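You operate a simulated robot arm through the tools that you are given. There is no shell and no other tool. Be economical: measure what you need, move in short steps, check, and stop when the job is done.

Carry out the task below with a simulated robot arm. There is one attempt and no reset: what you move stays moved.

TASK
Pull the rules drawer open.
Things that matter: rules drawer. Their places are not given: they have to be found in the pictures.

It is judged by the outcome, as a careful person would: the job done as asked, and still so three seconds after it is handed in. It fails if anything else is knocked over, pushed out of place, dropped, spilled or broken.

THE ROBOT
A 7-joint arm with a two-finger parallel gripper, fixed in place. Base frame: the origin is at the foot of the arm, x ahead of it, y to its left, z up. Lengths are in m, angles in degrees, forces in N, time in s.
Its first joint turns from -66.0 to 66.0 degrees. Payload 2.6 kg.
Tool frame: the origin (TCP) lies between the finger pads and is the grasp point; the fingertips stand 0.03 m ahead of it; z points along the fingers, y is the line along which they close. The gripper opens to 0.094 m. The fingers are 0.028 m wide and 0.01 m thick; the gripper's body (0.05 by 0.096 m) begins 0.055 m behind the TCP.
Orientation is that of the tool frame in the base frame, as [roll, pitch, yaw] about the fixed x, y, z axes, in that order (R = Rz(yaw) Ry(pitch) Rx(roll)). With the fingers straight down and closing along the base's y, the tool's x points along the base's -x, its y along +y and its z along -z.

THE INTERFACE
- The arm moves only by the tool jog_arm. Its argument "motion" is a list of rows, each a list of 7 numbers: the turn, a rotation vector about the tool's x, y, z in degrees, then the shift along the tool's x, y, z in m, then the gripper command, from -1 (fully open) to 1 (shut), values between in proportion. In form: [[ax, ay, az, x, y, z, fingers], ...]. A call has 1 to 8 rows; each row shifts and turns the commanded pose from where the row before left it, along the tool's axes as they then stand. A row lasts 0.2 s, in which the tool goes at most 0.05 m and 8.6 degrees; a call with a longer step from one row to the next is refused whole, and so is a gripper value outside its range. A pose out of reach is approached as far as the arm can. The call stops where the force on the tool passes 40 N (or 10 N more than at its start, if that is more) or the arm is blocked; 0.2 s more then pass. The fingers move at their own pace (about 0.072 m/s each) and stop on an object; they squeeze with about 37 N. The grip force told is the motor's: it shows also when the fingers shut on nothing. Time passes only in rows, and 0.2 s behind the last, so rows that do not move let the fingers close. It gives the time, the measured TCP pose, the force on the tool (base axes), the opening and the grip force at its end, in the units of the frame above (readings bear some noise).
- Cameras (640 x 400 px; columns grow to the right, rows downward): "scene" is fixed at [0.0382, 0.4283, 0.6008]; the picture's right is [-0.78, -0.63, 0.00], its down [-0.19, 0.23, -0.96] and it looks along [0.60, -0.74, -0.30] (base axes); focal length 344 px, centre (320, 200). "wrist" rides on the gripper at [-0.037, 0, -0.058] in the tool frame; the picture's right is [0.00, -1.00, 0.00], its down [0.97, 0.00, -0.24] and it looks along [0.24, 0.00, 0.97] (tool axes); focal length 218 px, centre (320, 200).
- grab_frame(camera): a new picture of that camera. No time passes.
- probe_pixels(camera, pixels): for up to 12 pixels [column, row] of the newest picture of that camera ("zoom" is the newest enlarged one), the place [x, y, z] in the base frame of the surface seen there, good to about 0.003 m, but the place of the scene camera against the robot may be out by one fixed shift of up to 0.012 m in any direction. No time passes.
- close_up(camera, box): a new picture of the part [left, top, right, bottom] of that camera's present view, enlarged. No time passes.
- job_done(): hands the job in; it is judged then, once.

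Work in short steps. Measure before you move; look again where a grasp or a placing could have gone wrong, and mend it. You have 60 turns and 22 pictures in all, the two below and enlarged ones among them. Open the gripper and draw the arm clear of the work before you hand the job in, unless the task says otherwise; then end with one line.

The tools are called after ">>>" as name(argument=value, ...) on one line, values as JSON. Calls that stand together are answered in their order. jog_arm: Moves the arm, as the interface text tells. Its arguments: {"type":"object","properties":{"motion":{"type":"array","items":{"type":"array","items":{"type":"number"}}}},"required":["motion"]} The other tools are called the same way: grab_frame (camera) takes a picture; probe_pixels (camera, pixels) gives the place of the surface under pixels of a picture; close_up (camera, box) takes an enlarged picture of a part of a camera's view; job_done () hands the job in.

At the start:

```text
time: 0.0
tool_pos: [0.3247, -0.1594, 0.4217]
tool_rot: [-180.0, -0.1, -180.0]
force: [0.3, 0.8, -0.6]
opening: 0.094
gripper_force: 0.1
```

scene: 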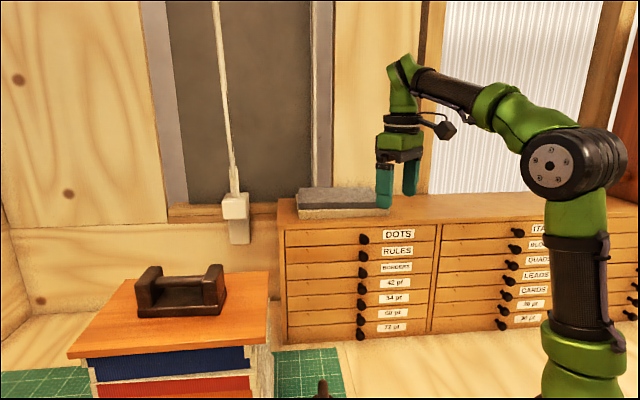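
wrist: 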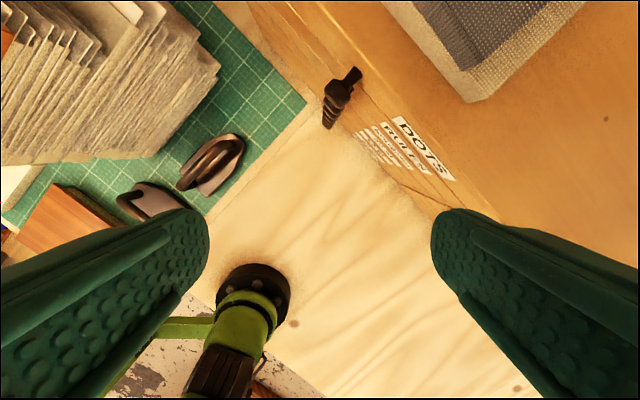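

The RULES drawer is the second row, with a knob near (363,255) in the scene. I'll enlarge it to measure.

>>> close_up(camera="scene", box=[270, 180, 450, 350])

>>> close_up(camera="wrist", box=[280, 40, 480, 220])

```text
2.35 times, centred on (360, 265) of scene
```

zoom: 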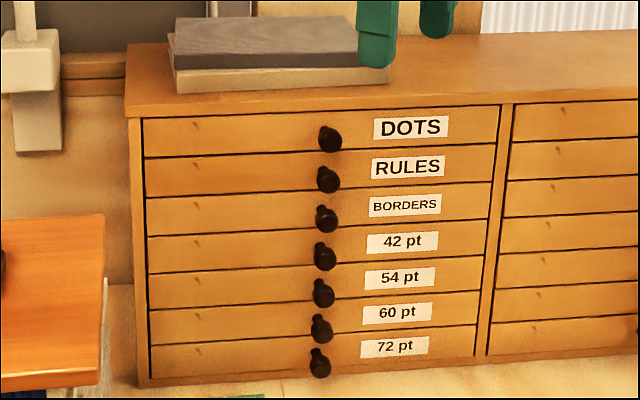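

```text
2.22 times, centred on (380, 130) of wrist
```

zoom: 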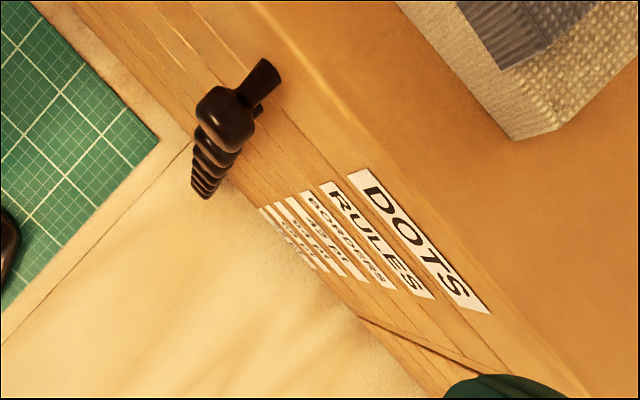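

The second knob down is RULES, at scene (363,256). I'll probe the knobs and drawer faces in both views.

>>> probe_pixels(camera="scene", pixels=[[364, 240], [363, 257], [362, 273], [361, 252], [300, 254], [420, 252], [345, 255], [380, 253], [397, 251]])

>>> probe_pixels(camera="zoom", pixels=[[225, 115], [265, 78], [215, 155], [258, 108], [375, 240], [425, 240], [310, 170], [208, 140], [345, 190], [435, 298]])

```text
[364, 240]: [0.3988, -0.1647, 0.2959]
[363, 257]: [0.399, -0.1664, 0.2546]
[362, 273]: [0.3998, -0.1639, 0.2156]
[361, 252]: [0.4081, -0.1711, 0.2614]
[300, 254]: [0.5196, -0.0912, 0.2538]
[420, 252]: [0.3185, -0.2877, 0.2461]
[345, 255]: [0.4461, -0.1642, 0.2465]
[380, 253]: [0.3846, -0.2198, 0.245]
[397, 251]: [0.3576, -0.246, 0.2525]
```

```text
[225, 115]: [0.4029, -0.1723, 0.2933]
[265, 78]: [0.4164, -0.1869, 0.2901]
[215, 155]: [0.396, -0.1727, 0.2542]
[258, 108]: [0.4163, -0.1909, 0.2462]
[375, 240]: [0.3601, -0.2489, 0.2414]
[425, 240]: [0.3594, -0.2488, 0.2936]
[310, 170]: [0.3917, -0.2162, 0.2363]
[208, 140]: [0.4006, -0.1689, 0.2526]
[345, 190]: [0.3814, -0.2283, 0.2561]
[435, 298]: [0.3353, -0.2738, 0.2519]
```

Both views agree that the face is at about 45° (outward normal n≈[-.707,.707,0]). The RULES knob head is near [0.402,-0.17,0.254]. I'll yaw the tool 45° in place so its fingers close along the face.

>>> jog_arm(motion=[[0, 0, 7.5, 0, 0, 0, -1], [0, 0, 7.5, 0, 0, 0, -1], [0, 0, 7.5, 0, 0, 0, -1], [0, 0, 7.5, 0, 0, 0, -1], [0, 0, 7.5, 0, 0, 0, -1], [0, 0, 7.5, 0, 0, 0, -1]])

```text
time: 1.4
tool_pos: [0.3246, -0.1582, 0.421]
tool_rot: [-180.0, 0.0, 134.9]
force: [0.4, 0.6, 0.0]
opening: 0.0941
gripper_force: 0.1
```

Yaw is right. Next I shift along the face to line up with the knob, back off slightly, then tilt the tool up 60°.

>>> jog_arm(motion=[[0, 0, 0, 0.02, 0.022, 0, -1], [0, 0, 0, 0.02, 0.022, 0, -1], [0, -7.5, 0, 0, 0, 0, -1], [0, -7.5, 0, 0, 0, 0, -1], [0, -7.5, 0, 0, 0, 0, -1], [0, -7.5, 0, 0, 0, 0, -1]])

>>> jog_arm(motion=[[0, -7.5, 0, 0, 0, 0, -1], [0, -7.5, 0, 0, 0, 0, -1], [0, -7.5, 0, 0, 0, 0, -1], [0, -7.5, 0, 0, 0, 0, -1]])

>>> grab_frame(camera="scene")

>>> grab_frame(camera="wrist")

```text
time: 2.8
tool_pos: [0.3284, -0.0993, 0.422]
tool_rot: [179.9, 30.1, 135.0]
force: [0.5, -0.5, 0.1]
opening: 0.0939
gripper_force: 0.0
```

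```text
time: 3.8
tool_pos: [0.3278, -0.0991, 0.4213]
tool_rot: [179.8, 60.1, 135.0]
force: [-0.6, -0.7, -0.3]
opening: 0.0941
gripper_force: 0.1
```

```text
17 pictures are left
```

scene: 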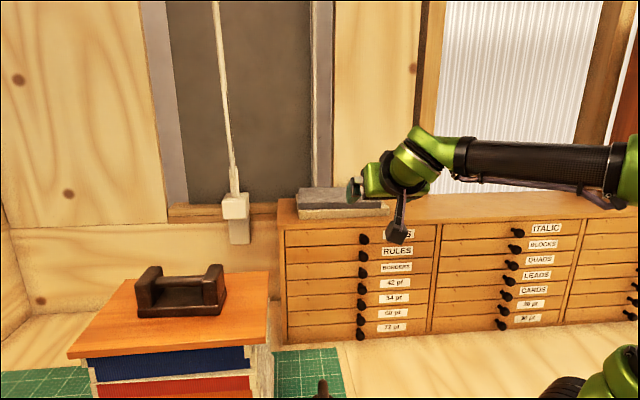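

```text
16 pictures are left
```

wrist: 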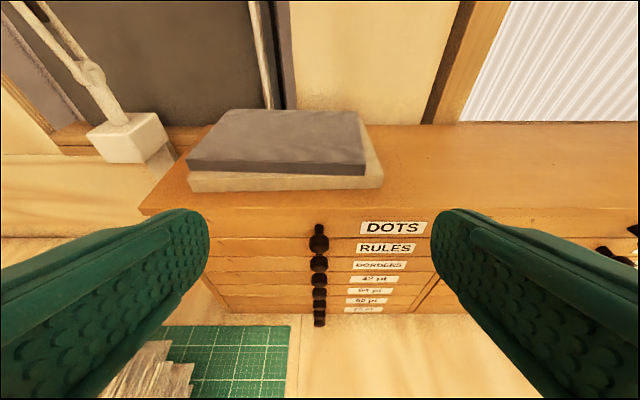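

The knob column is centred at column 319 in the wrist view. I'll probe the knob and label from here, and the surfaces below, for clearance.

>>> probe_pixels(camera="wrist", pixels=[[319, 242], [319, 263], [319, 279], [385, 248], [240, 246], [370, 340], [240, 360], [319, 230]])

>>> probe_pixels(camera="scene", pixels=[[397, 238], [320, 387], [265, 290], [400, 370], [200, 280], [355, 190]])

>>> close_up(camera="wrist", box=[240, 200, 400, 300])

```text
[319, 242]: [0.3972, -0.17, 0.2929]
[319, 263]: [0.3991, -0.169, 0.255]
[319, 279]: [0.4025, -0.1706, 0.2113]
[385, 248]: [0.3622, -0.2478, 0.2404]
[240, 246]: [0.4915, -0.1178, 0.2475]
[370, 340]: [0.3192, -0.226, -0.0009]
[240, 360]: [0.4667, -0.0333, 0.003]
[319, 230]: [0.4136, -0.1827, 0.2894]
```

```text
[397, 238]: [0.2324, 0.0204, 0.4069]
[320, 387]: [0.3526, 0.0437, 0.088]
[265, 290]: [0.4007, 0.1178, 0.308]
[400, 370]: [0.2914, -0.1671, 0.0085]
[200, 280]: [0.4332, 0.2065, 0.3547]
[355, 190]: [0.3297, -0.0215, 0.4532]
```

```text
4.00 times, centred on (320, 250) of wrist
```

zoom: 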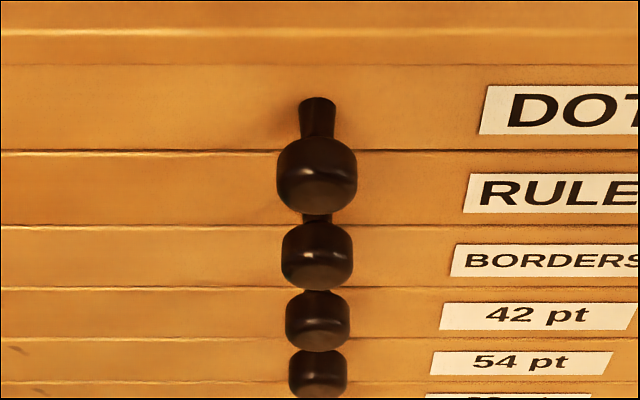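

The table is at z≈0 and the RULES knob head is at [0.399,-0.169,0.255], so there is room. I tilt another 15° and descend to knob height, staying in front.

>>> jog_arm(motion=[[0, -7.5, 0, 0, 0, 0, -1], [0, -7.5, 0, 0, 0, 0, -1], [0, 0, 0, 0.0387, 0, 0.0104, -1], [0, 0, 0, 0.0387, 0, 0.0104, -1], [0, 0, 0, 0.0387, 0, 0.0104, -1], [0, 0, 0, 0.0387, 0, 0.0104, -1]])

>>> grab_frame(camera="wrist")

>>> grab_frame(camera="scene")

```text
time: 5.2
tool_pos: [0.3404, -0.0954, 0.2658]
tool_rot: [-179.9, 74.8, 135.0]
force: [0.7, 0.5, -0.1]
opening: 0.0934
gripper_force: 0.0
out of reach, approached as far as the arm can: row 6
```

```text
14 pictures are left
```

wrist: 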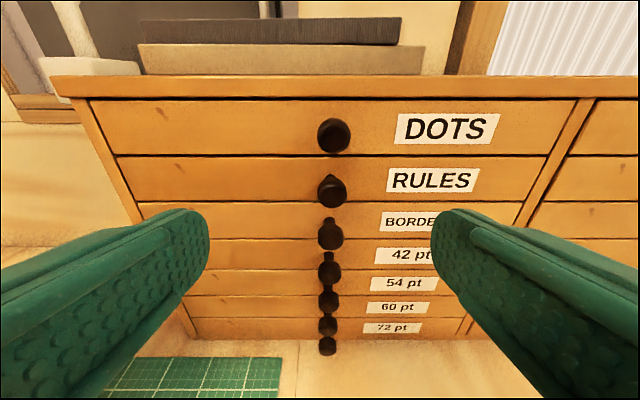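

```text
13 pictures are left
```

scene: 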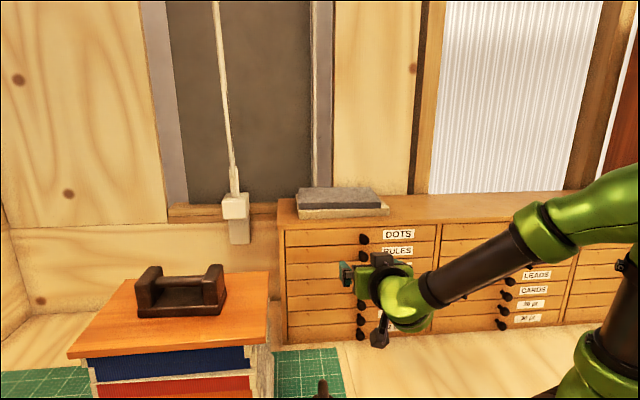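

The arm is at its fold limit with so flat a tilt, which would shorten the pull. I'll steepen the tool to about 45° below horizontal, first moving up a bit, and re-read the pose.

>>> jog_arm(motion=[[0, 7.5, 0, -0.02, 0, 0, -1], [0, 7.5, 0, 0, 0, 0, -1], [0, 7.5, 0, 0, 0, 0, -1], [0, 7.5, 0, 0, 0, 0, -1], [0, 0, 0, 0, 0, 0, -1]])

```text
time: 6.4
tool_pos: [0.3431, -0.0998, 0.2873]
tool_rot: [179.9, 45.0, 135.0]
force: [-0.9, -0.9, -1.7]
opening: 0.0942
gripper_force: 0.1
```

Now at s≈0.172, with the knob at s≈0.163. I move in to just in front of the knob with the lateral correction, then look.

>>> jog_arm(motion=[[0, 0, 0, -0.0068, -0.003, 0.0177, -1], [0, 0, 0, -0.0068, -0.003, 0.0177, -1], [0, 0, 0, -0.0068, -0.003, 0.0177, -1]])

>>> grab_frame(camera="wrist")

```text
time: 7.2
tool_pos: [0.3733, -0.1433, 0.2618]
tool_rot: [-180.0, 45.0, 135.1]
force: [0.1, 0.3, 0.0]
opening: 0.094
gripper_force: 0.1
```

```text
12 pictures are left
```

wrist: 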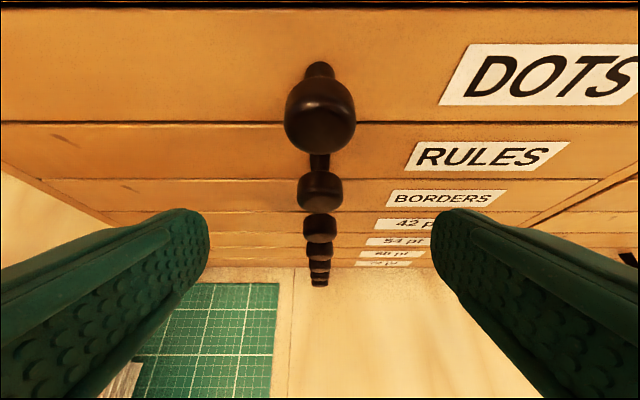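

Knobs are centred at column 320: DOTS at row 115, RULES at row 190. I'll probe the RULES head for a final offset.

>>> probe_pixels(camera="wrist", pixels=[[320, 190], [320, 200], [320, 160], [320, 115], [320, 70], [300, 190], [340, 190], [450, 155], [250, 155], [320, 178]])

```text
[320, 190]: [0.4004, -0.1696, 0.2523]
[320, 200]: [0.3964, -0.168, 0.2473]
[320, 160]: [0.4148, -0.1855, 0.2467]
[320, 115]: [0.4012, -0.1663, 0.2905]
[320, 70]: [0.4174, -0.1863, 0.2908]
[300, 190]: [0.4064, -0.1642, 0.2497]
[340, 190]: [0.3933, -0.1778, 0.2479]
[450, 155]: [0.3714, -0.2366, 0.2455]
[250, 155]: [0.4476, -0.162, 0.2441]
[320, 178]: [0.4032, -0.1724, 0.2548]
```

Head centre is about n=-0.407, z=0.246, s=0.163. I do the final approach in two small rows, then close the fingers with still rows.

>>> jog_arm(motion=[[0, 0, 0, -0.0078, 0, 0.0113, -1], [0, 0, 0, -0.0078, 0, 0.0113, -1], [0, 0, 0, 0, 0, 0, -1]])

>>> grab_frame(camera="wrist")

```text
time: 8.0
tool_pos: [0.3932, -0.1618, 0.2577]
tool_rot: [-179.9, 45.0, 135.0]
force: [0.2, -0.5, -0.1]
opening: 0.094
gripper_force: 0.1
```

```text
11 pictures are left
```

wrist: 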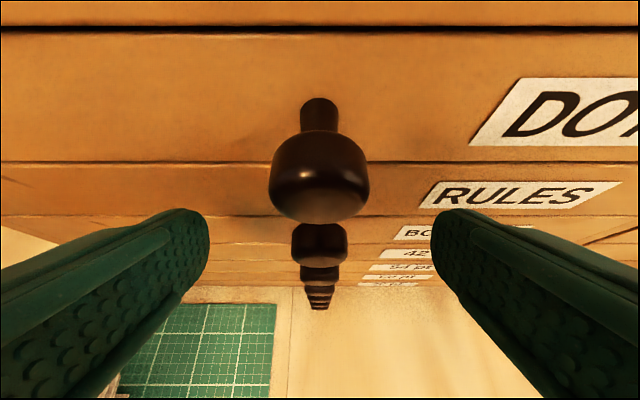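

RULES head is now between the pads (row ~243), and DOTS sits about 6 mm clear of the finger edge. I close.

>>> jog_arm(motion=[[0, 0, 0, 0, 0, 0, 1], [0, 0, 0, 0, 0, 0, 1], [0, 0, 0, 0, 0, 0, 1], [0, 0, 0, 0, 0, 0, 1]])

>>> grab_frame(camera="wrist")

```text
time: 9.0
tool_pos: [0.3927, -0.1631, 0.2574]
tool_rot: [-180.0, 45.0, 135.0]
force: [0.4, 0.8, -0.6]
opening: 0.0212
gripper_force: 45.1
```

```text
10 pictures are left
```

wrist: 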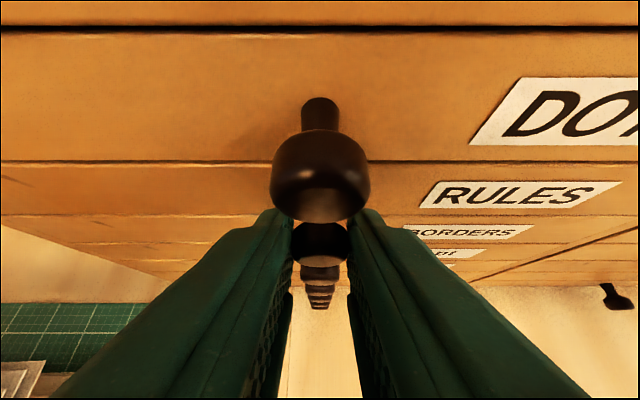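

Gripped (opening 0.021). I pull 4 cm straight out along the face normal.

>>> jog_arm(motion=[[0, 0, 0, 0.0035, 0, -0.0035, 1], [0, 0, 0, 0.0071, 0, -0.0071, 1], [0, 0, 0, 0.0071, 0, -0.0071, 1], [0, 0, 0, 0.0071, 0, -0.0071, 1], [0, 0, 0, 0.0071, 0, -0.0071, 1]])

>>> grab_frame(camera="wrist")

```text
time: 10.2
tool_pos: [0.361, -0.1294, 0.2577]
tool_rot: [180.0, 45.0, 135.2]
force: [6.3, 3.3, -3.5]
opening: 0.0212
gripper_force: 45.0
```

```text
9 pictures are left
```

wrist: 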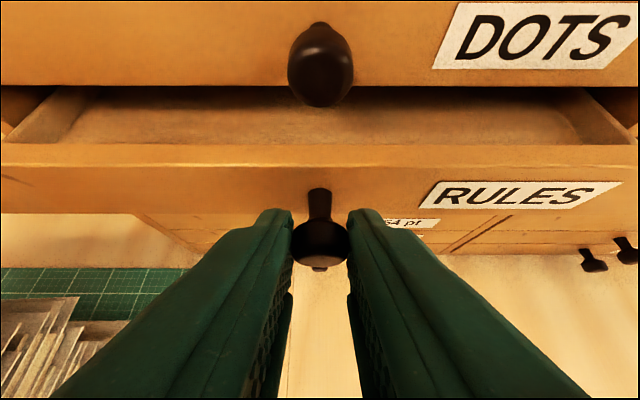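

The RULES drawer alone is sliding out. I keep pulling at the same pace.

>>> jog_arm(motion=[[0, 0, 0, 0.0071, 0, -0.0071, 1], [0, 0, 0, 0.0071, 0, -0.0071, 1], [0, 0, 0, 0.0071, 0, -0.0071, 1], [0, 0, 0, 0.0071, 0, -0.0071, 1], [0, 0, 0, 0.0071, 0, -0.0071, 1], [0, 0, 0, 0.0071, 0, -0.0071, 1]])

```text
time: 11.6
tool_pos: [0.3178, -0.0876, 0.2579]
tool_rot: [-179.9, 45.0, 135.1]
force: [14.2, 11.3, -10.6]
opening: 0.0212
gripper_force: 45.0
```

About 10.6 cm is open, but a sideways force of ~18 N is building. I'll look before going on.

>>> grab_frame(camera="scene")

>>> grab_frame(camera="wrist")

```text
8 pictures are left
```

scene: 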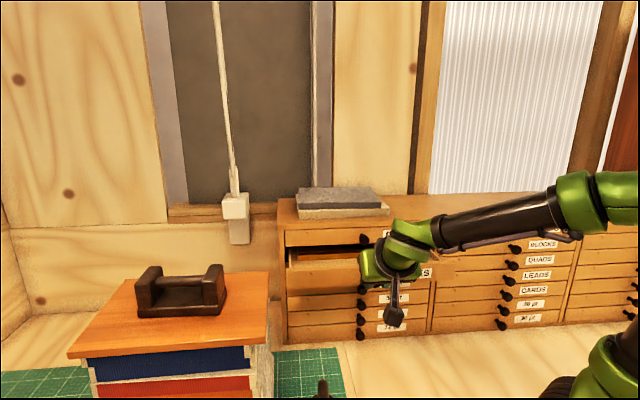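

```text
7 pictures are left
```

wrist: 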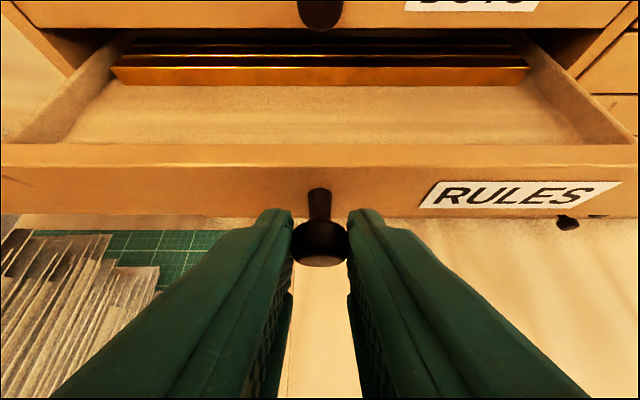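

All well; only RULES is open. I ease sideways (+y) and slightly down to relieve the side load, and pull about 4 cm more.

>>> jog_arm(motion=[[0, 0, 0, 0.001, 0.002, 0.001, 1], [0, 0, 0, 0.0074, 0.0005, -0.0068, 1], [0, 0, 0, 0.0074, 0.0005, -0.0068, 1], [0, 0, 0, 0.0071, 0.0005, -0.0071, 1], [0, 0, 0, 0.0071, 0.0005, -0.0071, 1]])

```text
time: 12.7
tool_pos: [0.2965, -0.0664, 0.2579]
tool_rot: [-179.9, 45.4, 134.5]
force: [4.4, -2.5, -2.9]
opening: 0.0209
gripper_force: 44.6
stopped in row 5: the force on the tool passed its limit (the readings are from after the stop); the commanded pose is now the measured one
```

It stopped at about 13.6 cm of opening, probably the drawer's end stop. I release the fingers gently and check.

>>> jog_arm(motion=[[0, 0, 0, 0, 0, 0, 0.4], [0, 0, 0, 0, 0, 0, -0.2], [0, 0, 0, 0, 0, 0, -0.2], [0, 0, 0, 0, 0, 0, -0.2]])

>>> grab_frame(camera="wrist")

```text
time: 13.7
tool_pos: [0.2957, -0.0666, 0.2587]
tool_rot: [180.0, 45.5, 134.6]
force: [0.3, 0.6, -0.9]
opening: 0.0565
gripper_force: 0.0
```

```text
6 pictures are left
```

wrist: 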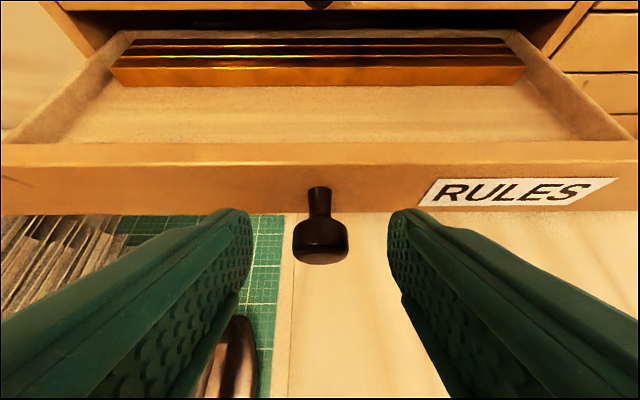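

Released; the knob is free between the fingers. I back away along the tool axis (up and out).

>>> jog_arm(motion=[[0, 0, 0, 0, 0, -0.015, -0.2], [0, 0, 0, 0, 0, -0.02, -0.2], [0, 0, 0, 0, 0, -0.02, -0.2], [0, 0, 0, -0.02, 0, -0.02, -0.2], [0, 0, 0, -0.03, 0, -0.03, -0.2], [0, 0, 0, -0.03, 0, -0.03, -1]])

>>> grab_frame(camera="scene")

```text
time: 15.1
tool_pos: [0.2688, -0.0359, 0.4103]
tool_rot: [-179.9, 45.3, 134.6]
force: [1.0, -0.1, 0.2]
opening: 0.0937
gripper_force: 0.0
```

```text
5 pictures are left
```

scene: 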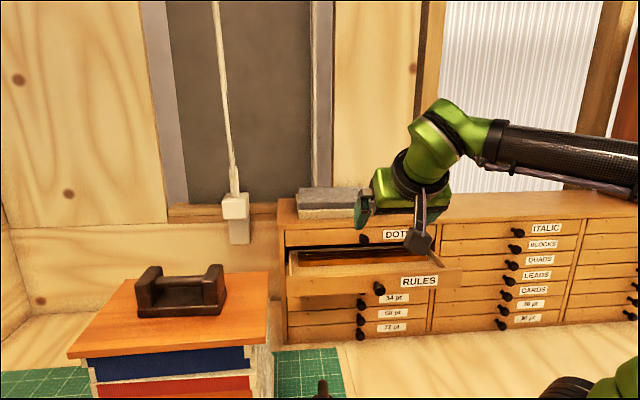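

The RULES drawer stands open, everything else is in place, and the arm is clear.

>>> job_done()

```text
The job is handed in.
```

The RULES drawer is pulled open about 13.6 cm, where the pull stopped on the force limit, probably at the drawer's end stop. The other drawers stayed shut, the last scene picture shows nothing else disturbed, and I opened the gripper and drew the arm clear before handing in.
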